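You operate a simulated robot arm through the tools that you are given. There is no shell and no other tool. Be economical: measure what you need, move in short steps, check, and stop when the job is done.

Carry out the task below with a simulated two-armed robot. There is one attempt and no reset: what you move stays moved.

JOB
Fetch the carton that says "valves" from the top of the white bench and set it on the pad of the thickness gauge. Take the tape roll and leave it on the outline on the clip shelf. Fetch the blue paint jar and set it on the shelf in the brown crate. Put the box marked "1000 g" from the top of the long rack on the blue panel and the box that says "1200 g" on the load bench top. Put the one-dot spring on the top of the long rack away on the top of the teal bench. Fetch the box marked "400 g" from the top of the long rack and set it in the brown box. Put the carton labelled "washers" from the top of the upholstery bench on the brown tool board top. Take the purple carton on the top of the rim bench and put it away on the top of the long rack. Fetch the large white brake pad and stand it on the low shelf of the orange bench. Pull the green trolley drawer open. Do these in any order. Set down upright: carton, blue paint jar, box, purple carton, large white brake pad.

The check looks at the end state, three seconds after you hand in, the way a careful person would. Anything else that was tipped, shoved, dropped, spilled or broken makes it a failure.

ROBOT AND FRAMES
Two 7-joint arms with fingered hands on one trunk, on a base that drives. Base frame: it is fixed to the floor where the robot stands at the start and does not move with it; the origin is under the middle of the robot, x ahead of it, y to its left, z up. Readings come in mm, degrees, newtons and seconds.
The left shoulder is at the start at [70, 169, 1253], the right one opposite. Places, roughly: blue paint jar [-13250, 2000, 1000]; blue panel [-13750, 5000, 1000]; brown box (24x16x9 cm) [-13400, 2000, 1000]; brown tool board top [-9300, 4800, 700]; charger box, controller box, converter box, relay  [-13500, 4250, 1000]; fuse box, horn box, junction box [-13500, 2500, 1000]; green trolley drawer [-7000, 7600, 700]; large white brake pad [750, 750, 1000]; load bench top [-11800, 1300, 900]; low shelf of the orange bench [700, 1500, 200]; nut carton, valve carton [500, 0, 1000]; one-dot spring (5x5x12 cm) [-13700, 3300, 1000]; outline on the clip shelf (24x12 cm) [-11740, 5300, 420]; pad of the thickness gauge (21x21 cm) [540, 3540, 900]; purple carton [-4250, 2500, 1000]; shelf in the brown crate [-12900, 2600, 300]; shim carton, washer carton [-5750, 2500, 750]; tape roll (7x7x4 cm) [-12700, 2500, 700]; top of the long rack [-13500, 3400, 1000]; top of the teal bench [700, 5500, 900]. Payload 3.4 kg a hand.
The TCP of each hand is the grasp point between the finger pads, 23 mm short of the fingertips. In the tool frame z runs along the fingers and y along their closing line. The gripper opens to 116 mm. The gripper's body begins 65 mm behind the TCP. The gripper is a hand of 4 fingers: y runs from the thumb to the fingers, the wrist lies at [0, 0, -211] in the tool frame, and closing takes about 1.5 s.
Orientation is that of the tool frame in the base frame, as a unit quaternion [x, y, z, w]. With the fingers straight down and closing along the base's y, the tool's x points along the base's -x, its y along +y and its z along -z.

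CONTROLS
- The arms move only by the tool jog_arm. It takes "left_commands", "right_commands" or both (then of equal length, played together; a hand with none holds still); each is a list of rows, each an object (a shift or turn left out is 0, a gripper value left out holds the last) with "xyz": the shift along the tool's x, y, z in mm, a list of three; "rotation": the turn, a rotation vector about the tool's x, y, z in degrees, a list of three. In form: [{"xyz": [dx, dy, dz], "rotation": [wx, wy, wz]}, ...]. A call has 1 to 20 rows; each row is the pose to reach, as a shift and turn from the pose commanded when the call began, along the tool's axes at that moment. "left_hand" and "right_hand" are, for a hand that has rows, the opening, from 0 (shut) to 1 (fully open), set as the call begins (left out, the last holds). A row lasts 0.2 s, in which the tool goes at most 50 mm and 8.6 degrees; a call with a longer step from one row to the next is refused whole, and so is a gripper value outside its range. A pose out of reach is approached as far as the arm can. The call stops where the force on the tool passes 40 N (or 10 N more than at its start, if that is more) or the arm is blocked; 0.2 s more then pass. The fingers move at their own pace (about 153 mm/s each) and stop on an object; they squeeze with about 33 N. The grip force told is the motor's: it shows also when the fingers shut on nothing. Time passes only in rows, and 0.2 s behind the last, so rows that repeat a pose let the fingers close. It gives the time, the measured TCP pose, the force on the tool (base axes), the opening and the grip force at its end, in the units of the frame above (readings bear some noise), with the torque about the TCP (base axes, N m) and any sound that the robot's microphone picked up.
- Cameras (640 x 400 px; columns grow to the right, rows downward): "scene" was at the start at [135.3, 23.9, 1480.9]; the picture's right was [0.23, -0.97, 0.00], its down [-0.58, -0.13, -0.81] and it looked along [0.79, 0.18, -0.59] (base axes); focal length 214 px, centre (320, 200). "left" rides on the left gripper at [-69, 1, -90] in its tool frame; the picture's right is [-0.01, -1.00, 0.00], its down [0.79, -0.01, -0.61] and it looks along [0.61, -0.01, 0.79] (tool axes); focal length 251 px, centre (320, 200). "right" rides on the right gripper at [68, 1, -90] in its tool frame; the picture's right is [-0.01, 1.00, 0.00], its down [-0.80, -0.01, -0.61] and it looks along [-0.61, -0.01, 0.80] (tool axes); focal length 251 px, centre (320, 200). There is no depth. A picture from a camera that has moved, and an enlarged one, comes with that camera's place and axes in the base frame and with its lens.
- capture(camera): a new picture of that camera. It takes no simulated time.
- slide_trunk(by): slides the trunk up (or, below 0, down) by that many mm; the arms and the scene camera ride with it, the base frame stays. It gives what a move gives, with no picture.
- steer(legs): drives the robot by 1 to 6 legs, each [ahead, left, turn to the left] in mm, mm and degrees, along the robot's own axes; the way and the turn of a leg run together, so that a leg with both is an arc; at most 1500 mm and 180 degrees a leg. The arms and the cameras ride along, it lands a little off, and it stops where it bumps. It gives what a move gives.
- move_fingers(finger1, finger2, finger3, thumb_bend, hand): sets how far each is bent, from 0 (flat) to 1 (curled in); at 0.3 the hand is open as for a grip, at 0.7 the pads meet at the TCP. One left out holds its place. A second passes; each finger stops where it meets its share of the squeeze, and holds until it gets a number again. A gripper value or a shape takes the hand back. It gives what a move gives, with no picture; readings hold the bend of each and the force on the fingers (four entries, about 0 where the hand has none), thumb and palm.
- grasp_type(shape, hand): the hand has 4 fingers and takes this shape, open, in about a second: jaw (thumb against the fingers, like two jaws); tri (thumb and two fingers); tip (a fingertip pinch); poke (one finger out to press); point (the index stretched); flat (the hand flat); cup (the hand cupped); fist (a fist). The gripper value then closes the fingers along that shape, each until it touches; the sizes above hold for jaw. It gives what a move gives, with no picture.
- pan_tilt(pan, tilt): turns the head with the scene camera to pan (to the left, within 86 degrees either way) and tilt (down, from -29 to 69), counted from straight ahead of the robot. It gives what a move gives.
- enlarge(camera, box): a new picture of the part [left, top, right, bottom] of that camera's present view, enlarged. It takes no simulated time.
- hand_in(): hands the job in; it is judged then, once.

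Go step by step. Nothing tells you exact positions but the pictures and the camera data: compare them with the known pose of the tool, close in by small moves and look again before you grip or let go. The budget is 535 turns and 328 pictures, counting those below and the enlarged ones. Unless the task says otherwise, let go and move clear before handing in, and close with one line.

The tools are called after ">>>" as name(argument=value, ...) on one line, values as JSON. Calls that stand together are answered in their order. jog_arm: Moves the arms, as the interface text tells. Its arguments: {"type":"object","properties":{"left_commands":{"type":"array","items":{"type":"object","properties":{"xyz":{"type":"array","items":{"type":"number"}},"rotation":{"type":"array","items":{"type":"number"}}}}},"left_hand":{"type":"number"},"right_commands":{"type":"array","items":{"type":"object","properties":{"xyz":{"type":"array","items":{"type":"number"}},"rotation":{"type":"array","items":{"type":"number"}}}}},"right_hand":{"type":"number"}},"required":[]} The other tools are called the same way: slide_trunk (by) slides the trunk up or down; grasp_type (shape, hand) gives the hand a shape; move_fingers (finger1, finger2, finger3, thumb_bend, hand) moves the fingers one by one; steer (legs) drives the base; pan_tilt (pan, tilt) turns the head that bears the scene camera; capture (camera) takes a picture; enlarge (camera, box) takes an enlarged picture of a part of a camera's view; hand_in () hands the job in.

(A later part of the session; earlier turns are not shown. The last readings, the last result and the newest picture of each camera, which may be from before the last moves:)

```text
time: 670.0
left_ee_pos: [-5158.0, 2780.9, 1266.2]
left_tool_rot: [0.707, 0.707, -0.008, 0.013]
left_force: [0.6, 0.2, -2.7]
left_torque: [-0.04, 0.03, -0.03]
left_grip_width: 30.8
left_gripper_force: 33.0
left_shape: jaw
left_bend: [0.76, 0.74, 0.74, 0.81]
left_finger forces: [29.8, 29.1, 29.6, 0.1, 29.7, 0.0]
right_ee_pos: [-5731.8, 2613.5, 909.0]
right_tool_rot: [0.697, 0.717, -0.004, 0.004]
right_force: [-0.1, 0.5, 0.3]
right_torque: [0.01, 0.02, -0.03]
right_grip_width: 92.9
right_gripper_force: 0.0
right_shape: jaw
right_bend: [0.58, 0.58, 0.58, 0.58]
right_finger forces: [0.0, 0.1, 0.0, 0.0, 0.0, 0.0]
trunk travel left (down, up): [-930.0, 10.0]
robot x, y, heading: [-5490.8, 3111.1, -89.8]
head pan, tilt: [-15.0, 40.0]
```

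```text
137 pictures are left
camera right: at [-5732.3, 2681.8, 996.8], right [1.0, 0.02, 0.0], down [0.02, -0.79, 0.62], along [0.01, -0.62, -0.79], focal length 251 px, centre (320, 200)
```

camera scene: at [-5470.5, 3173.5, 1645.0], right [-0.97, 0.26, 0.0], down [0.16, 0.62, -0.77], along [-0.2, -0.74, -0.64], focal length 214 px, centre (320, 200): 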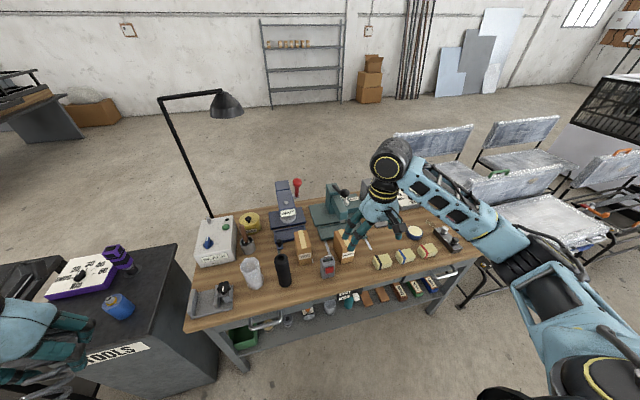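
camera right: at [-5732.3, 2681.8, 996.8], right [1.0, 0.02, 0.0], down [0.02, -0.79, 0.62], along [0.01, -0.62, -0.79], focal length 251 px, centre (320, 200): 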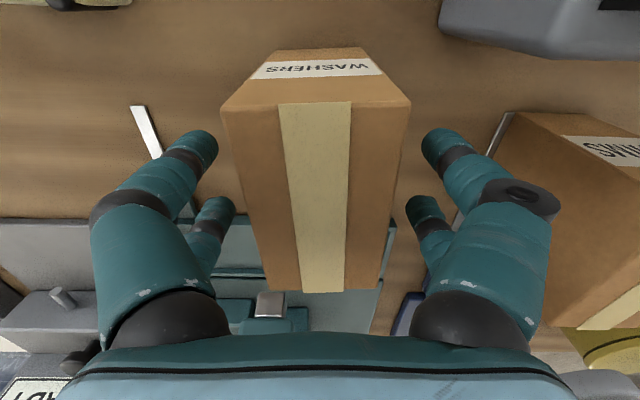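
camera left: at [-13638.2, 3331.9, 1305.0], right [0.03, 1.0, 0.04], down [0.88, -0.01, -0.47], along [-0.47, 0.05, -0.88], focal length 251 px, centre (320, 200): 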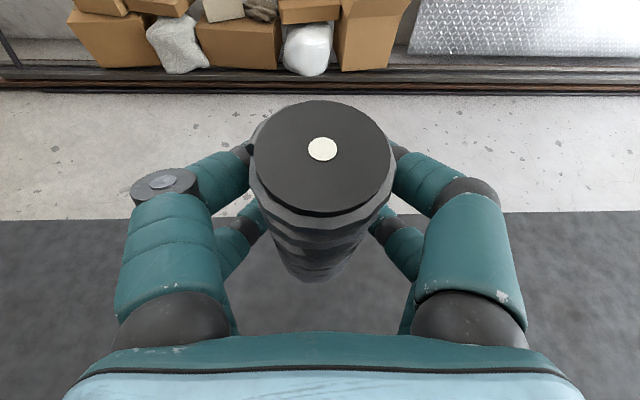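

>>> jog_arm(right_hand=0.68, right_commands=[{"xyz": [0, -3, 0]}, {"xyz": [0, -3, 0]}, {"xyz": [0, -3, 0]}, {"xyz": [0, -3, 10]}, {"xyz": [0, -3, 20]}, {"xyz": [0, -3, 20]}])

>>> jog_arm(right_hand=0, right_commands=[{"xyz": [0, 0, 0]}, {"xyz": [0, 0, 0]}, {"xyz": [0, 0, 0]}, {"xyz": [0, 0, 0]}, {"xyz": [0, 0, 0]}, {"xyz": [0, 0, 0]}, {"xyz": [0, 0, 0]}])

>>> capture(camera="right")

```text
time: 671.4
left_ee_pos: [-5157.4, 2783.3, 1266.8]
left_tool_rot: [0.707, 0.707, -0.007, 0.012]
left_force: [0.0, -0.1, -2.4]
left_torque: [-0.02, 0.02, 0.03]
left_grip_width: 30.9
left_gripper_force: 33.5
left_shape: jaw
left_bend: [0.76, 0.74, 0.74, 0.81]
left_finger forces: [29.9, 29.1, 29.5, 0.0, 29.6, 0.0]
right_ee_pos: [-5733.9, 2612.6, 888.3]
right_tool_rot: [0.697, 0.717, -0.005, 0.005]
right_force: [0.3, 0.0, 0.1]
right_torque: [0.02, -0.04, 0.02]
right_grip_width: 79.3
right_gripper_force: 0.1
right_shape: jaw
right_bend: [0.68, 0.68, 0.68, 0.68]
right_finger forces: [0.0, 0.0, 0.0, 0.0, 0.0, 0.1]
trunk travel left (down, up): [-930.0, 10.0]
robot x, y, heading: [-5489.2, 3108.1, -89.8]
head pan, tilt: [-15.0, 40.0]
```

```text
time: 673.0
left_ee_pos: [-5157.5, 2781.6, 1266.7]
left_tool_rot: [0.707, 0.707, -0.008, 0.013]
left_force: [0.0, 0.0, -2.6]
left_torque: [-0.05, -0.02, -0.02]
left_grip_width: 31.1
left_gripper_force: 33.3
left_shape: jaw
left_bend: [0.76, 0.74, 0.74, 0.81]
left_finger forces: [29.9, 29.1, 29.5, 0.0, 29.5, 0.1]
right_ee_pos: [-5733.9, 2613.1, 887.4]
right_tool_rot: [0.697, 0.717, -0.004, 0.004]
right_force: [-0.3, -0.2, 0.1]
right_torque: [0.01, 0.03, -0.03]
right_grip_width: 50.9
right_gripper_force: 33.1
right_shape: jaw
right_bend: [0.72, 0.72, 0.73, 0.77]
right_finger forces: [30.5, 30.1, 30.3, 0.1, 29.9, 0.0]
trunk travel left (down, up): [-930.0, 10.0]
robot x, y, heading: [-5487.9, 3109.3, -89.6]
head pan, tilt: [-15.0, 40.0]
```

```text
136 pictures are left
camera right: at [-5735.7, 2681.6, 976.3], right [1.0, 0.02, 0.0], down [0.02, -0.79, 0.62], along [0.01, -0.62, -0.79], focal length 251 px, centre (320, 200)
```

right: 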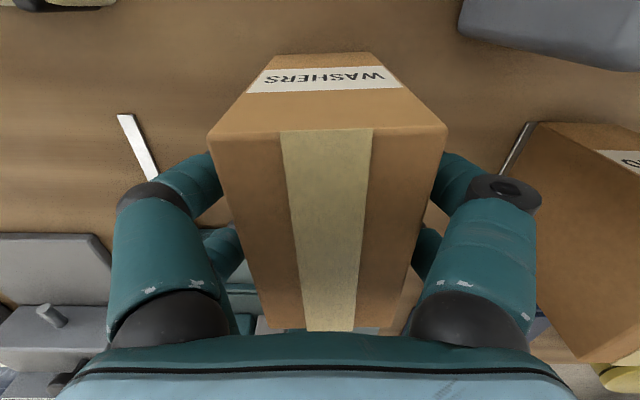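

Washers carton held. Lifting and heading west again to the tool board.

>>> jog_arm(right_commands=[{"xyz": [0, 0, -40]}, {"xyz": [0, 0, -85]}, {"xyz": [0, 0, -130]}, {"xyz": [0, 0, -175]}, {"xyz": [0, 0, -220]}, {"xyz": [0, 0, -265]}, {"xyz": [0, 0, -300]}])

>>> steer(legs=[[-280, 0, 0], [0, 0, -90], [1400, 0, 0], [1400, 0, 0]])

>>> pan_tilt(pan=-50, tilt=22)

>>> capture(camera="scene")

```text
time: 674.6
left_ee_pos: [-5157.9, 2781.1, 1266.7]
left_tool_rot: [0.707, 0.707, -0.008, 0.012]
left_force: [1.0, -0.5, -2.4]
left_torque: [-0.03, 0.03, 0.03]
left_grip_width: 31.1
left_gripper_force: 32.6
left_shape: jaw
left_bend: [0.76, 0.74, 0.74, 0.81]
left_finger forces: [30.0, 29.1, 29.6, 0.0, 29.6, 0.0]
right_ee_pos: [-5733.5, 2615.4, 1189.0]
right_tool_rot: [0.697, 0.717, -0.004, 0.004]
right_force: [-0.4, 0.6, -3.6]
right_torque: [0.04, -0.01, 0.0]
right_grip_width: 51.0
right_gripper_force: 33.0
right_shape: jaw
right_bend: [0.72, 0.72, 0.73, 0.77]
right_finger forces: [30.2, 30.1, 30.4, 0.0, 30.0, 0.1]
trunk travel left (down, up): [-930.0, 10.0]
robot x, y, heading: [-5484.5, 3109.0, -89.7]
head pan, tilt: [-15.0, 40.0]
```

```text
time: 693.5
left_ee_pos: [-8593.9, 3068.5, 1267.3]
left_tool_rot: [1.0, -0.002, -0.014, 0.003]
left_force: [0.5, 0.3, -2.0]
left_torque: [0.0, 0.03, 0.0]
left_grip_width: 30.9
left_gripper_force: 32.8
left_shape: jaw
left_bend: [0.76, 0.74, 0.74, 0.81]
left_finger forces: [29.7, 29.0, 29.5, 0.1, 28.7, 0.0]
right_ee_pos: [-8756.5, 3644.0, 1188.5]
right_tool_rot: [1.0, 0.011, -0.006, -0.001]
right_force: [0.1, -0.4, -3.9]
right_torque: [-0.01, -0.02, -0.01]
right_grip_width: 51.0
right_gripper_force: 33.3
right_shape: jaw
right_bend: [0.72, 0.72, 0.73, 0.77]
right_finger forces: [30.1, 30.0, 30.3, 0.1, 29.9, 0.0]
trunk travel left (down, up): [-930.0, 10.0]
robot x, y, heading: [-8267.5, 3392.8, 179.8]
head pan, tilt: [-15.0, 40.0]
```

```text
time: 694.5
left_ee_pos: [-8594.7, 3067.5, 1266.2]
left_tool_rot: [1.0, -0.003, -0.014, 0.005]
left_force: [-0.4, -0.4, -2.6]
left_torque: [0.0, 0.04, 0.01]
left_grip_width: 30.8
left_gripper_force: 32.6
left_shape: jaw
left_bend: [0.76, 0.74, 0.74, 0.81]
left_finger forces: [29.6, 29.1, 29.5, 0.1, 28.7, 0.0]
right_ee_pos: [-8759.0, 3644.4, 1188.8]
right_tool_rot: [1.0, 0.012, -0.005, 0.001]
right_force: [-0.5, -0.4, -4.3]
right_torque: [-0.01, -0.05, 0.02]
right_grip_width: 51.1
right_gripper_force: 32.5
right_shape: jaw
right_bend: [0.72, 0.72, 0.73, 0.77]
right_finger forces: [30.1, 30.0, 30.3, 0.0, 30.0, 0.0]
trunk travel left (down, up): [-930.0, 10.0]
robot x, y, heading: [-8265.3, 3392.8, 179.8]
head pan, tilt: [-50.0, 22.0]
```

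```text
135 pictures are left
camera scene: at [-8377.2, 3469.7, 1673.0], right [0.77, 0.64, 0.0], down [0.24, -0.29, -0.93], along [-0.59, 0.71, -0.38], focal length 214 px, centre (320, 200)
```

scene: 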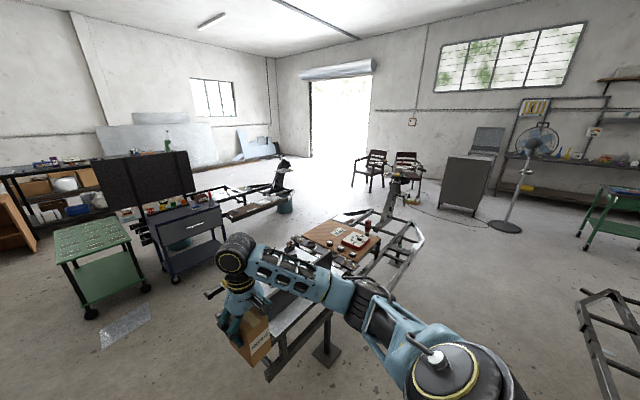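

The tool board (brown) spans about x -9470…-9020, y 4555…4975. I'll approach it from its east side.

>>> steer(legs=[[0, -950, 0]])

>>> pan_tilt(pan=-15, tilt=35)

>>> capture(camera="scene")

```text
time: 699.5
left_ee_pos: [-8591.1, 4013.8, 1267.4]
left_tool_rot: [1.0, -0.005, -0.015, 0.003]
left_force: [0.2, -1.2, -1.6]
left_torque: [0.0, 0.04, -0.02]
left_grip_width: 30.9
left_gripper_force: 33.2
left_shape: jaw
left_bend: [0.76, 0.74, 0.74, 0.81]
left_finger forces: [29.7, 28.9, 29.5, 0.0, 28.5, 0.0]
right_ee_pos: [-8752.8, 4590.1, 1188.3]
right_tool_rot: [1.0, 0.009, -0.005, 0.0]
right_force: [-0.1, -0.1, -4.0]
right_torque: [0.0, -0.03, -0.03]
right_grip_width: 50.8
right_gripper_force: 32.5
right_shape: jaw
right_bend: [0.72, 0.72, 0.73, 0.77]
right_finger forces: [30.1, 30.1, 30.5, 0.0, 29.9, 0.0]
trunk travel left (down, up): [-930.0, 10.0]
robot x, y, heading: [-8259.8, 4338.1, 179.7]
head pan, tilt: [-50.0, 22.0]
```

```text
time: 700.5
left_ee_pos: [-8591.9, 4015.6, 1268.1]
left_tool_rot: [1.0, -0.004, -0.014, 0.005]
left_force: [-0.2, 0.5, -2.5]
left_torque: [-0.02, 0.06, -0.04]
left_grip_width: 30.8
left_gripper_force: 32.6
left_shape: jaw
left_bend: [0.76, 0.74, 0.74, 0.81]
left_finger forces: [29.6, 28.9, 29.5, 0.0, 28.6, 0.1]
right_ee_pos: [-8752.4, 4591.7, 1188.4]
right_tool_rot: [1.0, 0.009, -0.005, 0.001]
right_force: [0.3, 0.3, -3.9]
right_torque: [0.02, -0.02, 0.01]
right_grip_width: 51.1
right_gripper_force: 33.0
right_shape: jaw
right_bend: [0.72, 0.72, 0.73, 0.77]
right_finger forces: [30.2, 30.1, 30.5, 0.0, 29.9, 0.0]
trunk travel left (down, up): [-930.0, 10.0]
robot x, y, heading: [-8261.4, 4338.2, 179.7]
head pan, tilt: [-15.0, 35.0]
```

```text
134 pictures are left
camera scene: at [-8398.3, 4368.6, 1652.4], right [0.27, 0.96, 0.0], down [0.55, -0.15, -0.82], along [-0.79, 0.22, -0.57], focal length 214 px, centre (320, 200)
```

scene: 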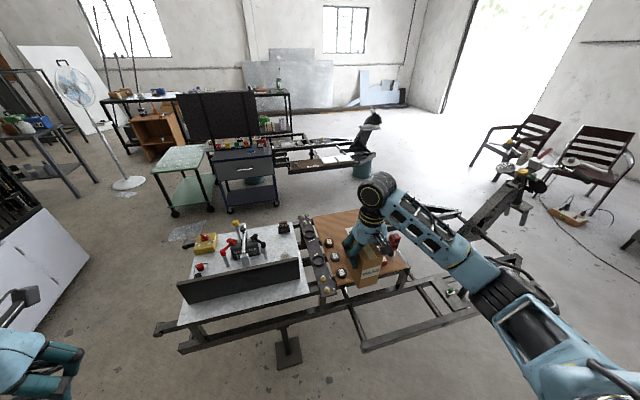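

>>> enlarge(camera="scene", box=[280, 190, 440, 310])

>>> capture(camera="right")

```text
3.33 times, centred on (360, 250) of scene
camera zoom: at [-8398.3, 4368.6, 1652.4], right [0.27, 0.96, 0.0], down [0.55, -0.15, -0.82], along [-0.79, 0.22, -0.57], focal length 715 px, centre (187, 33)
```

zoom: 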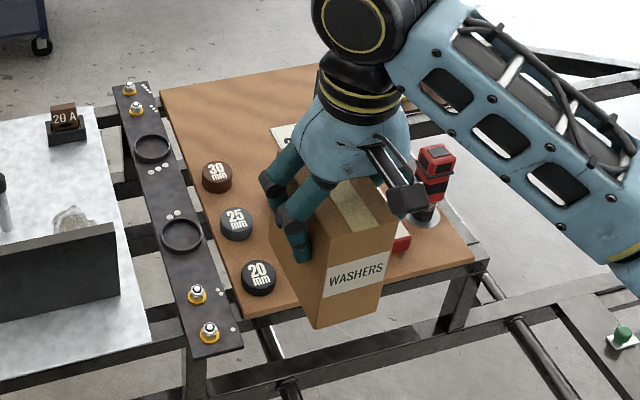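

```text
132 pictures are left
camera right: at [-8683.3, 4591.4, 1276.6], right [0.01, -1.0, 0.0], down [-0.79, -0.01, 0.62], along [-0.62, -0.01, -0.79], focal length 251 px, centre (320, 200)
```

right: 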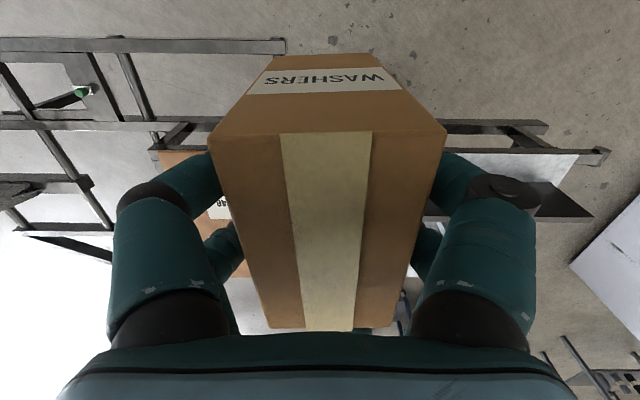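

>>> steer(legs=[[0, 330, 0]])

>>> pan_tilt(pan=-35, tilt=32)

>>> enlarge(camera="scene", box=[220, 130, 420, 290])

```text
time: 702.6
left_ee_pos: [-8594.0, 3690.0, 1267.4]
left_tool_rot: [1.0, -0.007, -0.014, 0.004]
left_force: [0.0, 0.8, -1.2]
left_torque: [-0.03, 0.02, 0.02]
left_grip_width: 30.8
left_gripper_force: 33.1
left_shape: jaw
left_bend: [0.76, 0.74, 0.74, 0.81]
left_finger forces: [29.5, 29.0, 29.5, 0.1, 28.6, 0.1]
right_ee_pos: [-8753.3, 4266.8, 1187.6]
right_tool_rot: [1.0, 0.008, -0.006, 0.001]
right_force: [0.5, 0.1, -3.8]
right_torque: [-0.03, -0.01, 0.01]
right_grip_width: 50.8
right_gripper_force: 32.7
right_shape: jaw
right_bend: [0.72, 0.72, 0.73, 0.77]
right_finger forces: [30.1, 30.1, 30.5, 0.1, 29.9, 0.0]
trunk travel left (down, up): [-930.0, 10.0]
robot x, y, heading: [-8267.5, 4012.5, 179.6]
head pan, tilt: [-15.0, 35.0]
```

```text
time: 703.5
left_ee_pos: [-8595.1, 3687.8, 1266.7]
left_tool_rot: [1.0, -0.006, -0.013, 0.003]
left_force: [-0.2, 0.6, -3.4]
left_torque: [0.03, 0.03, 0.0]
left_grip_width: 30.7
left_gripper_force: 33.1
left_shape: jaw
left_bend: [0.76, 0.74, 0.74, 0.81]
left_finger forces: [29.6, 29.0, 29.6, 0.0, 28.5, 0.0]
right_ee_pos: [-8754.3, 4263.4, 1188.8]
right_tool_rot: [1.0, 0.008, -0.006, -0.001]
right_force: [0.7, -1.0, -3.6]
right_torque: [0.04, 0.02, 0.0]
right_grip_width: 50.7
right_gripper_force: 32.9
right_shape: jaw
right_bend: [0.72, 0.72, 0.73, 0.77]
right_finger forces: [30.2, 30.0, 30.4, 0.0, 30.0, 0.0]
trunk travel left (down, up): [-930.0, 10.0]
robot x, y, heading: [-8263.1, 4012.5, 179.4]
head pan, tilt: [-35.0, 32.0]
```

```text
2.50 times, centred on (320, 210) of scene
camera zoom: at [-8388.8, 4067.8, 1657.1], right [0.58, 0.81, 0.0], down [0.43, -0.31, -0.85], along [-0.69, 0.49, -0.53], focal length 536 px, centre (320, 175)
```

zoom: 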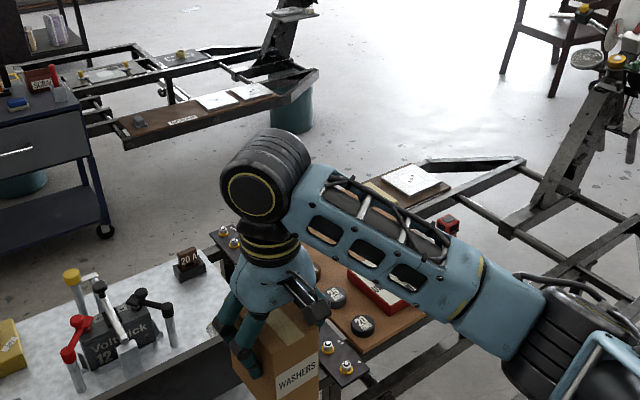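

>>> steer(legs=[[0, -820, 0]])

>>> pan_tilt(pan=0, tilt=38)

>>> capture(camera="scene")

```text
time: 707.9
left_ee_pos: [-8585.9, 4512.2, 1266.1]
left_tool_rot: [1.0, -0.009, -0.014, 0.003]
left_force: [-0.2, -0.4, -2.8]
left_torque: [0.02, 0.06, -0.01]
left_grip_width: 30.9
left_gripper_force: 33.1
left_shape: jaw
left_bend: [0.76, 0.74, 0.74, 0.81]
left_finger forces: [29.6, 29.0, 29.5, 0.1, 28.5, 0.1]
right_ee_pos: [-8743.3, 5089.3, 1188.9]
right_tool_rot: [1.0, 0.004, -0.005, -0.001]
right_force: [-0.1, -0.4, -3.3]
right_torque: [0.01, -0.01, -0.01]
right_grip_width: 51.0
right_gripper_force: 33.3
right_shape: jaw
right_bend: [0.72, 0.72, 0.73, 0.77]
right_finger forces: [30.2, 30.2, 30.4, 0.0, 29.9, 0.1]
trunk travel left (down, up): [-930.0, 10.0]
robot x, y, heading: [-8254.4, 4837.5, 179.3]
head pan, tilt: [-35.0, 32.0]
```

```text
time: 708.9
left_ee_pos: [-8588.3, 4513.1, 1266.6]
left_tool_rot: [1.0, -0.008, -0.014, 0.003]
left_force: [0.2, -0.1, -1.4]
left_torque: [0.0, 0.06, -0.01]
left_grip_width: 30.9
left_gripper_force: 32.7
left_shape: jaw
left_bend: [0.76, 0.74, 0.74, 0.81]
left_finger forces: [29.6, 29.1, 29.4, 0.0, 28.5, 0.1]
right_ee_pos: [-8743.0, 5090.5, 1188.3]
right_tool_rot: [1.0, 0.006, -0.005, 0.0]
right_force: [0.0, 0.4, -3.4]
right_torque: [0.02, -0.04, 0.01]
right_grip_width: 50.7
right_gripper_force: 33.1
right_shape: jaw
right_bend: [0.72, 0.72, 0.73, 0.77]
right_finger forces: [30.2, 30.0, 30.5, 0.1, 29.9, 0.1]
trunk travel left (down, up): [-930.0, 10.0]
robot x, y, heading: [-8258.0, 4834.5, 179.4]
head pan, tilt: [0.0, 38.0]
```

```text
130 pictures are left
camera scene: at [-8392.3, 4842.1, 1647.9], right [0.01, 1.0, 0.0], down [0.62, -0.01, -0.79], along [-0.79, 0.01, -0.62], focal length 214 px, centre (320, 200)
```

scene: 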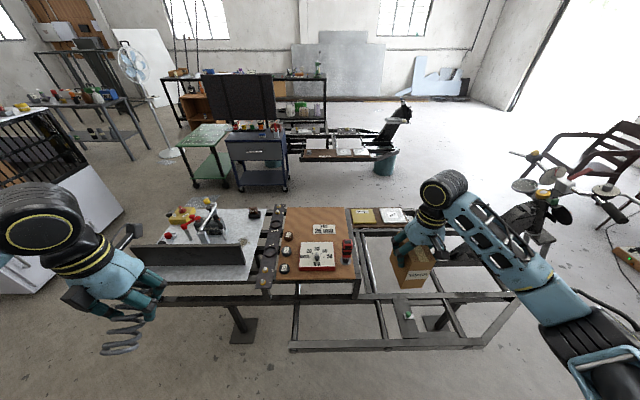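

>>> enlarge(camera="scene", box=[240, 190, 400, 300])

```text
3.64 times, centred on (320, 245) of scene
camera zoom: at [-8392.3, 4842.1, 1647.9], right [0.01, 1.0, 0.0], down [0.62, -0.01, -0.79], along [-0.79, 0.01, -0.62], focal length 780 px, centre (320, 36)
```

zoom: 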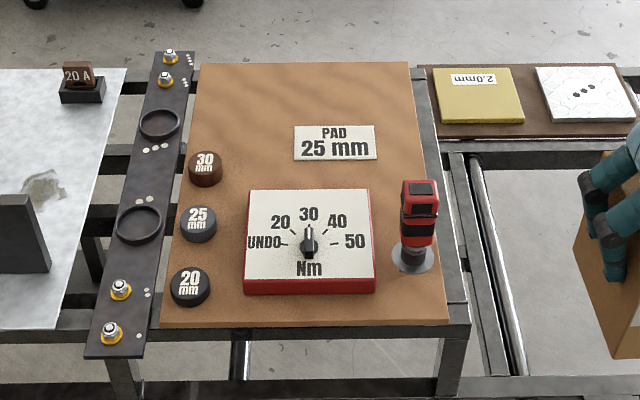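

The free spot on the board is its west (back) strip, so I'll approach from the west side of the chassis, around its south end.

>>> steer(legs=[[0, 1440, 0.6], [1500, 0, 0], [140, 0, 0], [0, 0, 180]])

>>> pan_tilt(pan=50, tilt=25)

>>> capture(camera="scene")

```text
time: 731.3
left_ee_pos: [-9570.5, 3718.2, 1266.5]
left_tool_rot: [0.007, 1.0, 0.004, 0.015]
left_force: [0.6, 0.3, -2.7]
left_torque: [0.01, -0.05, 0.08]
left_grip_width: 30.5
left_gripper_force: 33.1
left_shape: jaw
left_bend: [0.76, 0.74, 0.74, 0.81]
left_finger forces: [29.0, 28.8, 29.2, 0.1, 27.9, 0.0]
right_ee_pos: [-9412.6, 3141.9, 1187.3]
right_tool_rot: [-0.008, 1.0, -0.001, 0.005]
right_force: [-0.3, 0.0, -3.9]
right_torque: [0.02, 0.03, 0.03]
right_grip_width: 50.5
right_gripper_force: 33.1
right_shape: jaw
right_bend: [0.72, 0.72, 0.73, 0.77]
right_finger forces: [30.0, 29.7, 30.2, 0.0, 29.7, 0.1]
trunk travel left (down, up): [-930.0, 10.0]
robot x, y, heading: [-9905.7, 3394.7, -0.7]
head pan, tilt: [0.0, 38.0]
```

```text
time: 732.5
left_ee_pos: [-9570.8, 3720.1, 1266.7]
left_tool_rot: [0.006, 1.0, 0.003, 0.014]
left_force: [0.3, -0.2, -2.8]
left_torque: [0.0, -0.06, 0.01]
left_grip_width: 30.3
left_gripper_force: 32.6
left_shape: jaw
left_bend: [0.76, 0.74, 0.74, 0.81]
left_finger forces: [29.1, 28.8, 29.2, 0.0, 27.8, 0.0]
right_ee_pos: [-9413.5, 3141.7, 1188.2]
right_tool_rot: [-0.008, 1.0, 0.0, 0.005]
right_force: [1.2, -0.1, -3.3]
right_torque: [-0.06, 0.01, 0.01]
right_grip_width: 50.2
right_gripper_force: 32.5
right_shape: jaw
right_bend: [0.72, 0.72, 0.73, 0.77]
right_finger forces: [30.0, 29.9, 30.2, 0.0, 29.6, 0.1]
trunk travel left (down, up): [-930.0, 10.0]
robot x, y, heading: [-9900.6, 3394.8, -0.4]
head pan, tilt: [50.0, 25.0]
```

```text
128 pictures are left
camera scene: at [-9791.4, 3468.2, 1668.2], right [0.76, -0.65, 0.0], down [-0.28, -0.32, -0.91], along [0.59, 0.69, -0.42], focal length 214 px, centre (320, 200)
```

scene: 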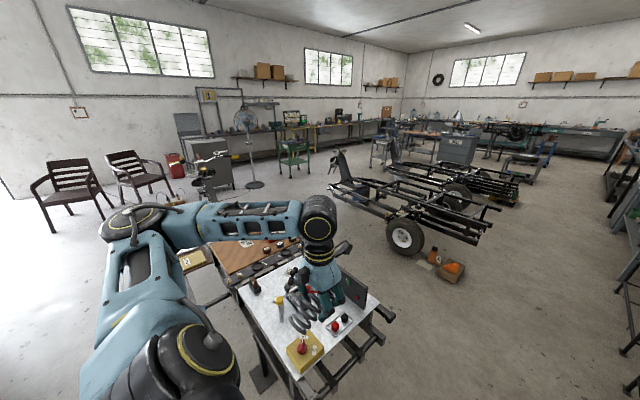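

>>> steer(legs=[[0, 800, 0.5], [0, 720, 0]])

>>> pan_tilt(pan=-20, tilt=40)

>>> capture(camera="scene")

>>> capture(camera="right")

```text
time: 740.4
left_ee_pos: [-9576.7, 5257.8, 1266.9]
left_tool_rot: [0.0, 1.0, 0.004, 0.014]
left_force: [0.3, -0.8, -2.6]
left_torque: [0.01, -0.04, -0.03]
left_grip_width: 30.2
left_gripper_force: 33.2
left_shape: jaw
left_bend: [0.76, 0.74, 0.74, 0.81]
left_finger forces: [29.0, 28.7, 29.3, 0.0, 27.8, 0.0]
right_ee_pos: [-9411.1, 4684.2, 1187.3]
right_tool_rot: [-0.014, 1.0, 0.0, 0.004]
right_force: [-1.0, -0.2, -4.4]
right_torque: [0.03, -0.01, 0.01]
right_grip_width: 50.4
right_gripper_force: 33.6
right_shape: jaw
right_bend: [0.72, 0.72, 0.73, 0.77]
right_finger forces: [30.1, 29.9, 30.3, 0.0, 29.7, 0.0]
trunk travel left (down, up): [-930.0, 10.0]
robot x, y, heading: [-9898.7, 4930.9, -0.0]
head pan, tilt: [50.0, 25.0]
```

```text
time: 741.8
left_ee_pos: [-9576.4, 5260.4, 1265.9]
left_tool_rot: [0.0, 1.0, 0.004, 0.014]
left_force: [-1.1, 0.6, -3.2]
left_torque: [0.01, -0.01, 0.02]
left_grip_width: 30.2
left_gripper_force: 32.8
left_shape: jaw
left_bend: [0.76, 0.74, 0.74, 0.81]
left_finger forces: [29.1, 28.8, 29.4, 0.0, 27.9, 0.0]
right_ee_pos: [-9409.6, 4685.3, 1188.8]
right_tool_rot: [-0.014, 1.0, 0.0, 0.006]
right_force: [0.6, -0.9, -3.2]
right_torque: [-0.03, 0.01, -0.01]
right_grip_width: 50.5
right_gripper_force: 33.1
right_shape: jaw
right_bend: [0.72, 0.72, 0.73, 0.77]
right_finger forces: [30.0, 29.9, 30.2, 0.0, 29.6, 0.0]
trunk travel left (down, up): [-930.0, 10.0]
robot x, y, heading: [-9904.2, 4933.3, 0.3]
head pan, tilt: [-20.0, 40.0]
```

```text
127 pictures are left
camera scene: at [-9771.8, 4907.1, 1644.9], right [-0.34, -0.94, 0.0], down [-0.61, 0.22, -0.77], along [0.72, -0.26, -0.64], focal length 214 px, centre (320, 200)
```

scene: 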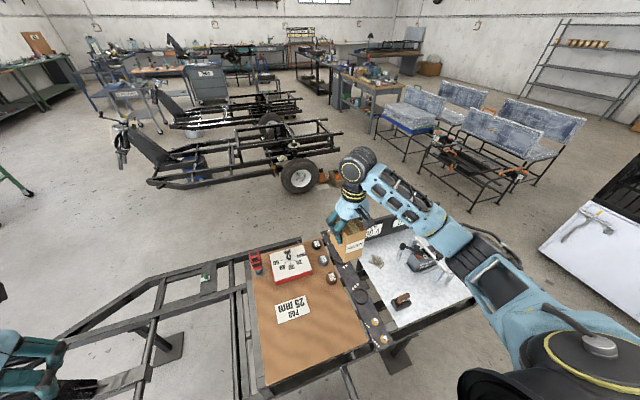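

```text
126 pictures are left
camera right: at [-9479.9, 4683.4, 1276.6], right [-0.02, 1.0, 0.0], down [0.79, 0.02, 0.62], along [0.62, 0.01, -0.79], focal length 251 px, centre (320, 200)
```

right: 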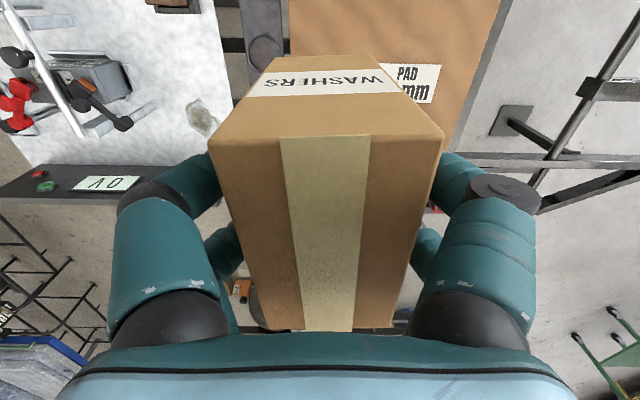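

The free strip on the board's west side is at x -9565…-9395, z≈650. I'll raise the left hand, shift over to y≈4780 and lower.

>>> jog_arm(left_commands=[{"xyz": [15, 0, -40]}, {"xyz": [30, 0, -80]}, {"xyz": [45, 0, -120]}, {"xyz": [60, 0, -150]}], right_commands=[{"xyz": [20, 0, 0]}, {"xyz": [40, 0, 0]}, {"xyz": [68, 0, 0]}, {"xyz": [68, 0, 0]}])

>>> steer(legs=[[0, 95, 0]])

>>> slide_trunk(by=-300)

>>> capture(camera="scene")

```text
time: 742.8
left_ee_pos: [-9641.7, 5258.5, 1414.7]
left_tool_rot: [0.001, 1.0, 0.004, 0.014]
left_force: [-0.1, -0.9, -2.8]
left_torque: [0.0, -0.05, 0.05]
left_grip_width: 30.4
left_gripper_force: 33.2
left_shape: jaw
left_bend: [0.76, 0.74, 0.74, 0.81]
left_finger forces: [29.8, 28.7, 29.3, 0.0, 27.8, 0.0]
right_ee_pos: [-9480.5, 4682.6, 1188.4]
right_tool_rot: [-0.014, 1.0, -0.001, 0.006]
right_force: [-0.9, 0.6, -3.0]
right_torque: [-0.02, 0.02, 0.02]
right_grip_width: 50.5
right_gripper_force: 33.1
right_shape: jaw
right_bend: [0.72, 0.72, 0.73, 0.77]
right_finger forces: [30.1, 29.8, 30.3, 0.2, 29.7, 0.0]
trunk travel left (down, up): [-930.0, 10.0]
robot x, y, heading: [-9901.1, 4931.9, 0.2]
head pan, tilt: [-20.0, 40.0]
```

```text
time: 743.9
left_ee_pos: [-9639.5, 5342.5, 1416.9]
left_tool_rot: [0.0, 1.0, 0.007, 0.014]
left_force: [0.9, -0.8, -2.0]
left_torque: [0.02, 0.0, 0.02]
left_grip_width: 30.1
left_gripper_force: 32.9
left_shape: jaw
left_bend: [0.76, 0.74, 0.74, 0.81]
left_finger forces: [29.8, 28.7, 29.5, 0.0, 27.8, 0.1]
right_ee_pos: [-9477.8, 4769.1, 1186.2]
right_tool_rot: [-0.014, 1.0, 0.003, 0.005]
right_force: [-0.4, -0.2, -3.0]
right_torque: [0.02, 0.05, 0.03]
right_grip_width: 50.6
right_gripper_force: 32.9
right_shape: jaw
right_bend: [0.72, 0.72, 0.73, 0.77]
right_finger forces: [30.1, 29.9, 30.5, 0.0, 29.9, 0.0]
trunk travel left (down, up): [-930.0, 10.0]
robot x, y, heading: [-9904.6, 5027.7, 0.1]
head pan, tilt: [-20.0, 40.0]
```

```text
time: 746.9
left_ee_pos: [-9640.1, 5351.8, 1114.8]
left_tool_rot: [0.0, 1.0, 0.003, 0.014]
left_force: [0.0, 0.1, -2.6]
left_torque: [-0.06, -0.06, -0.02]
left_grip_width: 30.0
left_gripper_force: 32.8
left_shape: jaw
left_bend: [0.76, 0.74, 0.74, 0.81]
left_finger forces: [29.7, 28.9, 29.3, 0.1, 27.6, 0.0]
right_ee_pos: [-9479.1, 4776.1, 888.2]
right_tool_rot: [-0.014, 1.0, 0.0, 0.005]
right_force: [-0.4, 0.3, -3.9]
right_torque: [-0.01, 0.02, 0.03]
right_grip_width: 50.5
right_gripper_force: 33.0
right_shape: jaw
right_bend: [0.72, 0.72, 0.73, 0.77]
right_finger forces: [30.2, 29.9, 30.4, 0.0, 29.8, 0.1]
trunk travel left (down, up): [-630.0, 310.0]
robot x, y, heading: [-9902.4, 5024.9, 0.2]
head pan, tilt: [-20.0, 40.0]
```

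```text
125 pictures are left
camera scene: at [-9772.6, 5000.8, 1344.9], right [-0.34, -0.94, 0.0], down [-0.61, 0.22, -0.77], along [0.72, -0.26, -0.64], focal length 214 px, centre (320, 200)
```

scene: 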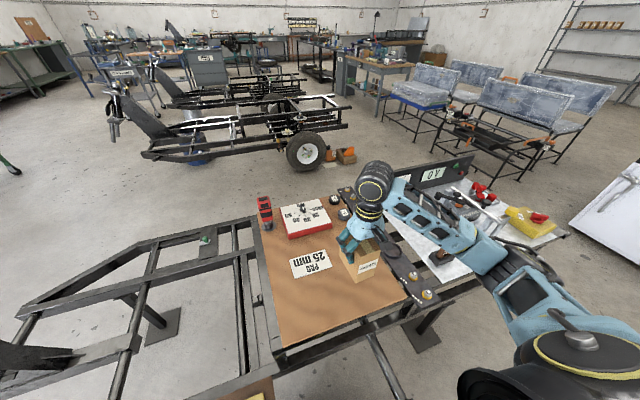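

>>> slide_trunk(by=-130)

>>> capture(camera="scene")

```text
time: 748.5
left_ee_pos: [-9639.1, 5351.7, 985.1]
left_tool_rot: [0.0, 1.0, 0.003, 0.014]
left_force: [-0.2, 0.5, -2.3]
left_torque: [-0.01, -0.05, -0.02]
left_grip_width: 30.1
left_gripper_force: 32.9
left_shape: jaw
left_bend: [0.76, 0.74, 0.74, 0.81]
left_finger forces: [29.8, 28.8, 29.4, 0.1, 27.6, 0.1]
right_ee_pos: [-9478.7, 4776.8, 757.6]
right_tool_rot: [-0.014, 1.0, -0.001, 0.005]
right_force: [-1.1, -0.2, -0.9]
right_torque: [0.02, 0.01, 0.04]
right_grip_width: 50.2
right_gripper_force: 33.3
right_shape: jaw
right_bend: [0.72, 0.72, 0.73, 0.77]
right_finger forces: [30.6, 30.6, 30.8, 0.0, 30.2, 0.0]
trunk travel left (down, up): [-500.0, 440.0]
robot x, y, heading: [-9902.0, 5023.7, -0.1]
head pan, tilt: [-20.0, 40.0]
```

```text
124 pictures are left
camera scene: at [-9772.9, 5000.9, 1215.0], right [-0.34, -0.94, 0.0], down [-0.6, 0.22, -0.77], along [0.72, -0.26, -0.64], focal length 214 px, centre (320, 200)
```

scene: 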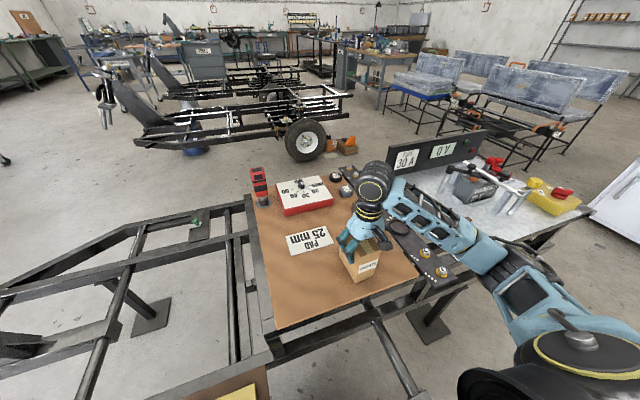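

>>> enlarge(camera="scene", box=[280, 180, 440, 310])

```text
3.08 times, centred on (360, 245) of scene
camera zoom: at [-9772.9, 5000.9, 1215.0], right [-0.34, -0.94, 0.0], down [-0.6, 0.22, -0.77], along [0.72, -0.26, -0.64], focal length 660 px, centre (197, 62)
```

zoom: 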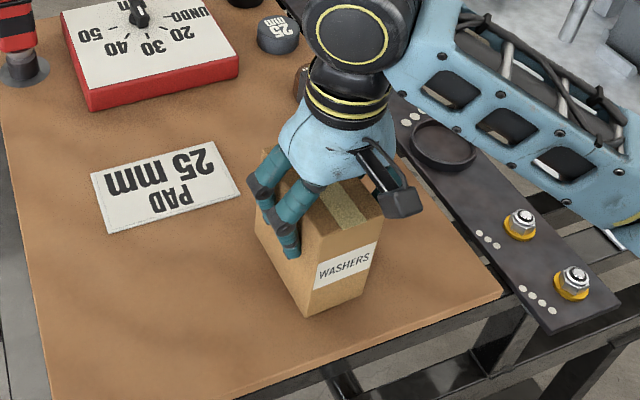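

>>> slide_trunk(by=-3)

```text
time: 749.0
left_ee_pos: [-9642.3, 5352.8, 981.3]
left_tool_rot: [-0.001, 1.0, 0.004, 0.015]
left_force: [-0.2, -0.1, -2.1]
left_torque: [-0.01, -0.07, 0.01]
left_grip_width: 30.3
left_gripper_force: 33.3
left_shape: jaw
left_bend: [0.76, 0.74, 0.74, 0.81]
left_finger forces: [29.9, 28.8, 29.4, 0.1, 27.6, 0.0]
right_ee_pos: [-9479.7, 4778.5, 757.3]
right_tool_rot: [-0.013, 1.0, -0.001, 0.008]
right_force: [4.9, -2.5, 19.7]
right_torque: [-0.04, -0.03, 0.02]
right_grip_width: 50.8
right_gripper_force: 33.0
right_shape: jaw
right_bend: [0.73, 0.72, 0.73, 0.77]
right_finger forces: [31.7, 31.5, 33.0, 0.1, 32.7, 0.0]
trunk travel left (down, up): [-497.0, 443.0]
robot x, y, heading: [-9904.8, 5027.2, 0.2]
head pan, tilt: [-20.0, 40.0]
```

Firm contact on the board. Releasing and lifting.

>>> slide_trunk(by=2)

>>> jog_arm(right_hand=0.8, right_commands=[{"xyz": [0, 0, 0]}, {"xyz": [0, 0, 0]}, {"xyz": [0, 0, 0]}, {"xyz": [0, 0, 0]}, {"xyz": [0, 0, 0]}])

>>> slide_trunk(by=350)

>>> capture(camera="scene")

```text
time: 749.5
left_ee_pos: [-9641.5, 5354.1, 983.5]
left_tool_rot: [0.0, 1.0, 0.003, 0.015]
left_force: [-0.6, 1.3, -3.6]
left_torque: [-0.04, -0.03, -0.02]
left_grip_width: 30.1
left_gripper_force: 32.9
left_shape: jaw
left_bend: [0.76, 0.74, 0.74, 0.81]
left_finger forces: [29.8, 28.8, 29.4, 0.0, 27.6, 0.0]
right_ee_pos: [-9479.7, 4778.5, 757.1]
right_tool_rot: [-0.014, 1.0, -0.001, 0.005]
right_force: [4.9, -1.9, 13.6]
right_torque: [-0.02, -0.08, -0.03]
right_grip_width: 50.4
right_gripper_force: 33.1
right_shape: jaw
right_bend: [0.73, 0.72, 0.73, 0.77]
right_finger forces: [31.6, 31.3, 33.0, 0.0, 32.5, 0.0]
trunk travel left (down, up): [-499.0, 441.0]
robot x, y, heading: [-9902.0, 5021.9, 0.2]
head pan, tilt: [-20.0, 40.0]
```

```text
time: 750.7
left_ee_pos: [-9641.1, 5352.8, 983.9]
left_tool_rot: [0.0, 1.0, 0.003, 0.014]
left_force: [0.6, -0.2, -2.6]
left_torque: [-0.04, -0.07, 0.01]
left_grip_width: 30.2
left_gripper_force: 32.6
left_shape: jaw
left_bend: [0.76, 0.74, 0.74, 0.81]
left_finger forces: [29.8, 28.8, 29.3, 0.0, 27.6, 0.0]
right_ee_pos: [-9479.5, 4776.6, 756.9]
right_tool_rot: [-0.014, 1.0, 0.0, 0.005]
right_force: [0.0, -0.2, 0.4]
right_torque: [0.03, -0.01, -0.02]
right_grip_width: 92.6
right_gripper_force: 0.0
right_shape: jaw
right_bend: [0.59, 0.59, 0.59, 0.59]
right_finger forces: [0.0, 0.0, 0.0, 0.1, 0.0, 0.0]
trunk travel left (down, up): [-499.0, 441.0]
robot x, y, heading: [-9901.5, 5027.0, 0.2]
head pan, tilt: [-20.0, 40.0]
```

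```text
time: 754.1
left_ee_pos: [-9640.1, 5353.6, 1334.9]
left_tool_rot: [0.0, 1.0, 0.004, 0.014]
left_force: [0.9, -0.4, -2.8]
left_torque: [-0.01, -0.06, -0.01]
left_grip_width: 30.1
left_gripper_force: 32.7
left_shape: jaw
left_bend: [0.76, 0.74, 0.74, 0.81]
left_finger forces: [29.7, 28.7, 29.4, 0.0, 27.6, 0.0]
right_ee_pos: [-9479.5, 4776.1, 1107.8]
right_tool_rot: [-0.015, 1.0, 0.0, 0.006]
right_force: [0.2, -0.7, -0.4]
right_torque: [-0.02, 0.01, 0.03]
right_grip_width: 92.6
right_gripper_force: 0.1
right_shape: jaw
right_bend: [0.59, 0.59, 0.59, 0.59]
right_finger forces: [0.0, 0.0, 0.0, 0.0, 0.1, 0.0]
trunk travel left (down, up): [-849.0, 91.0]
robot x, y, heading: [-9903.1, 5026.7, 0.1]
head pan, tilt: [-20.0, 40.0]
```

```text
122 pictures are left
camera scene: at [-9772.9, 5001.2, 1563.9], right [-0.34, -0.94, 0.0], down [-0.6, 0.22, -0.77], along [0.72, -0.26, -0.64], focal length 214 px, centre (320, 200)
```

scene: 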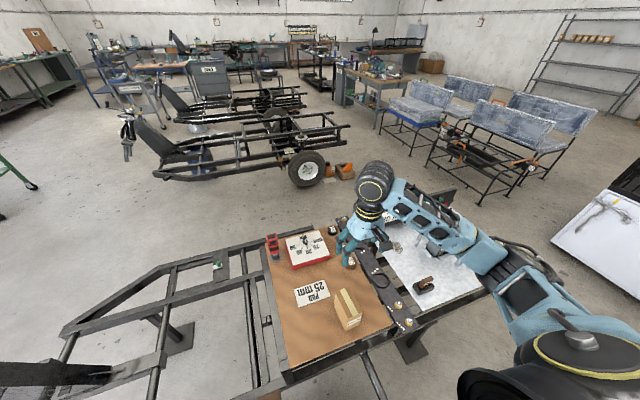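

Washers carton stands on the board. Now the green trolley drawer: driving north, then east.

>>> slide_trunk(by=85)

>>> steer(legs=[[-150, 0, 0], [0, 1500, 0]])

>>> pan_tilt(pan=15, tilt=15)

>>> capture(camera="scene")

```text
time: 755.3
left_ee_pos: [-9640.4, 5352.0, 1419.1]
left_tool_rot: [0.001, 1.0, 0.003, 0.014]
left_force: [0.8, 0.5, -2.3]
left_torque: [0.0, -0.04, 0.0]
left_grip_width: 30.2
left_gripper_force: 33.1
left_shape: jaw
left_bend: [0.76, 0.74, 0.74, 0.81]
left_finger forces: [29.8, 28.8, 29.4, 0.0, 27.6, 0.0]
right_ee_pos: [-9479.4, 4777.5, 1192.4]
right_tool_rot: [-0.014, 1.0, -0.001, 0.006]
right_force: [-0.2, 0.9, -0.2]
right_torque: [0.0, 0.0, 0.01]
right_grip_width: 92.6
right_gripper_force: 0.1
right_shape: jaw
right_bend: [0.59, 0.59, 0.59, 0.59]
right_finger forces: [0.1, 0.1, 0.0, 0.1, 0.0, 0.1]
trunk travel left (down, up): [-934.0, 6.0]
robot x, y, heading: [-9904.7, 5023.8, 0.0]
head pan, tilt: [-20.0, 40.0]
```

```text
time: 763.8
left_ee_pos: [-9789.3, 6863.7, 1419.5]
left_tool_rot: [0.002, 1.0, 0.004, 0.014]
left_force: [0.0, -0.6, -2.5]
left_torque: [0.0, -0.05, 0.0]
left_grip_width: 30.0
left_gripper_force: 32.7
left_shape: jaw
left_bend: [0.76, 0.74, 0.74, 0.81]
left_finger forces: [29.8, 28.7, 29.4, 0.1, 27.6, 0.0]
right_ee_pos: [-9631.0, 6287.0, 1192.5]
right_tool_rot: [-0.012, 1.0, -0.001, 0.005]
right_force: [-0.1, 0.3, 0.2]
right_torque: [-0.01, 0.0, 0.02]
right_grip_width: 92.3
right_gripper_force: 0.1
right_shape: jaw
right_bend: [0.59, 0.59, 0.59, 0.59]
right_finger forces: [0.1, 0.0, 0.0, 0.1, 0.0, 0.0]
trunk travel left (down, up): [-934.0, 6.0]
robot x, y, heading: [-10056.5, 6538.6, -0.1]
head pan, tilt: [-20.0, 40.0]
```

```text
time: 764.8
left_ee_pos: [-9789.6, 6864.9, 1419.2]
left_tool_rot: [0.003, 1.0, 0.003, 0.014]
left_force: [0.2, 0.6, -2.4]
left_torque: [-0.02, -0.05, 0.02]
left_grip_width: 30.0
left_gripper_force: 32.4
left_shape: jaw
left_bend: [0.76, 0.74, 0.74, 0.81]
left_finger forces: [29.8, 28.6, 29.4, 0.1, 27.5, 0.0]
right_ee_pos: [-9630.0, 6288.0, 1192.0]
right_tool_rot: [-0.011, 1.0, 0.0, 0.005]
right_force: [-0.8, -0.6, 0.3]
right_torque: [0.03, 0.02, 0.04]
right_grip_width: 92.6
right_gripper_force: 0.1
right_shape: jaw
right_bend: [0.59, 0.59, 0.59, 0.59]
right_finger forces: [0.1, 0.1, 0.1, 0.0, 0.0, 0.0]
trunk travel left (down, up): [-934.0, 6.0]
robot x, y, heading: [-10052.1, 6537.8, -0.1]
head pan, tilt: [15.0, 15.0]
```

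```text
121 pictures are left
camera scene: at [-9912.8, 6566.3, 1688.4], right [0.26, -0.97, 0.0], down [-0.25, -0.07, -0.97], along [0.93, 0.25, -0.26], focal length 214 px, centre (320, 200)
```

scene: 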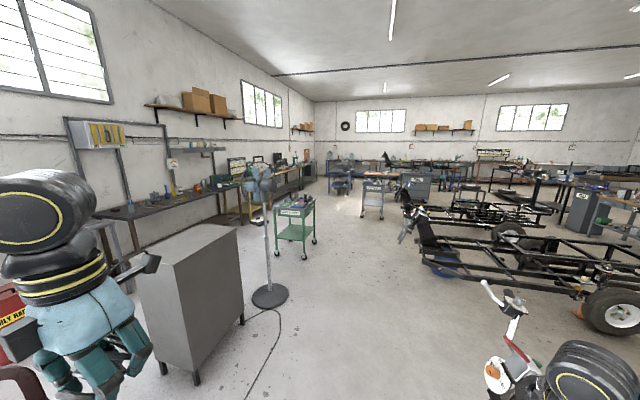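

>>> steer(legs=[[0, 150, 0], [1500, 0, 0], [900, 0, 0]])

>>> pan_tilt(pan=40, tilt=25)

>>> capture(camera="scene")

```text
time: 777.5
left_ee_pos: [-7397.7, 7020.1, 1418.6]
left_tool_rot: [0.0, 1.0, 0.003, 0.015]
left_force: [-0.1, -0.1, -2.1]
left_torque: [-0.01, -0.02, 0.01]
left_grip_width: 30.1
left_gripper_force: 33.0
left_shape: jaw
left_bend: [0.76, 0.74, 0.74, 0.81]
left_finger forces: [29.7, 28.9, 29.5, 0.0, 27.6, 0.0]
right_ee_pos: [-7236.8, 6444.7, 1192.9]
right_tool_rot: [-0.013, 1.0, -0.001, 0.006]
right_force: [-0.3, 0.5, -0.5]
right_torque: [-0.01, 0.01, -0.01]
right_grip_width: 92.8
right_gripper_force: 0.0
right_shape: jaw
right_bend: [0.59, 0.59, 0.59, 0.59]
right_finger forces: [0.1, 0.1, 0.0, 0.0, 0.1, 0.0]
trunk travel left (down, up): [-934.0, 6.0]
robot x, y, heading: [-7657.9, 6692.3, 0.2]
head pan, tilt: [15.0, 15.0]
```

```text
time: 778.4
left_ee_pos: [-7397.1, 7021.1, 1417.8]
left_tool_rot: [0.0, 1.0, 0.003, 0.014]
left_force: [-0.2, 0.2, -2.5]
left_torque: [-0.03, -0.04, -0.02]
left_grip_width: 30.2
left_gripper_force: 33.5
left_shape: jaw
left_bend: [0.76, 0.74, 0.74, 0.81]
left_finger forces: [29.8, 28.8, 29.5, 0.1, 27.5, 0.1]
right_ee_pos: [-7235.9, 6444.6, 1192.8]
right_tool_rot: [-0.013, 1.0, -0.001, 0.005]
right_force: [0.2, 0.0, 0.5]
right_torque: [0.03, 0.01, -0.01]
right_grip_width: 92.6
right_gripper_force: 0.0
right_shape: jaw
right_bend: [0.59, 0.59, 0.59, 0.59]
right_finger forces: [0.0, 0.0, 0.1, 0.2, 0.0, 0.0]
trunk travel left (down, up): [-934.0, 6.0]
robot x, y, heading: [-7659.4, 6693.8, 0.2]
head pan, tilt: [40.0, 25.0]
```

```text
120 pictures are left
camera scene: at [-7538.1, 6756.9, 1672.2], right [0.64, -0.77, 0.0], down [-0.32, -0.27, -0.91], along [0.69, 0.58, -0.42], focal length 214 px, centre (320, 200)
```

scene: 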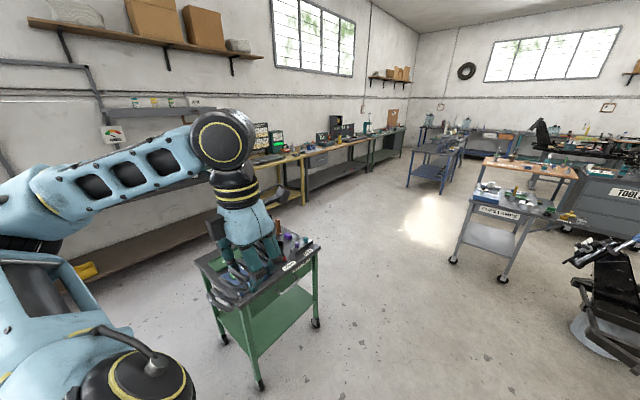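

The trolley's labelled drawer front faces south (y≈7520). I'll stand in front of it, facing north, to use the right hand.

>>> steer(legs=[[430, 0, 0], [0, 0, 90]])

>>> pan_tilt(pan=-15, tilt=42)

>>> capture(camera="scene")

```text
time: 784.8
left_ee_pos: [-7554.8, 6957.3, 1418.8]
left_tool_rot: [-0.705, 0.709, 0.013, 0.008]
left_force: [0.0, 0.0, -2.9]
left_torque: [0.01, 0.02, 0.01]
left_grip_width: 30.0
left_gripper_force: 33.2
left_shape: jaw
left_bend: [0.76, 0.74, 0.74, 0.81]
left_finger forces: [29.7, 28.5, 29.2, 0.0, 27.4, 0.0]
right_ee_pos: [-6977.1, 7116.1, 1192.1]
right_tool_rot: [0.714, -0.7, -0.003, -0.005]
right_force: [1.0, 0.1, 0.0]
right_torque: [-0.01, 0.0, 0.04]
right_grip_width: 92.5
right_gripper_force: 0.1
right_shape: jaw
right_bend: [0.59, 0.59, 0.59, 0.59]
right_finger forces: [0.0, 0.1, 0.0, 0.0, 0.0, 0.0]
trunk travel left (down, up): [-934.0, 6.0]
robot x, y, heading: [-7231.1, 6694.4, 89.9]
head pan, tilt: [40.0, 25.0]
```

```text
time: 786.1
left_ee_pos: [-7553.5, 6957.9, 1419.1]
left_tool_rot: [-0.705, 0.709, 0.013, 0.007]
left_force: [-0.5, -0.3, -2.3]
left_torque: [0.04, 0.01, 0.0]
left_grip_width: 29.5
left_gripper_force: 33.3
left_shape: jaw
left_bend: [0.76, 0.74, 0.74, 0.81]
left_finger forces: [29.6, 28.5, 29.3, 0.1, 27.3, 0.0]
right_ee_pos: [-6978.5, 7116.6, 1191.6]
right_tool_rot: [0.715, -0.699, -0.004, -0.004]
right_force: [-0.2, 1.2, 0.8]
right_torque: [-0.01, 0.01, 0.02]
right_grip_width: 92.7
right_gripper_force: 0.2
right_shape: jaw
right_bend: [0.59, 0.59, 0.59, 0.59]
right_finger forces: [0.0, 0.1, 0.0, 0.0, 0.0, 0.0]
trunk travel left (down, up): [-934.0, 6.0]
robot x, y, heading: [-7225.1, 6694.3, 90.1]
head pan, tilt: [-15.0, 42.0]
```

```text
119 pictures are left
camera scene: at [-7206.7, 6828.8, 1646.0], right [0.97, -0.26, 0.0], down [-0.17, -0.65, -0.74], along [0.19, 0.72, -0.67], focal length 214 px, centre (320, 200)
```

scene: 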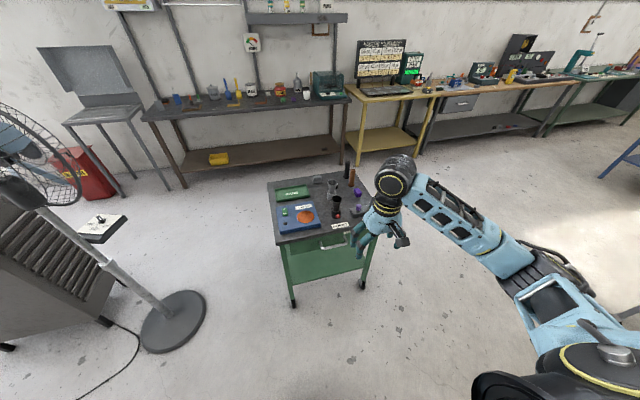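

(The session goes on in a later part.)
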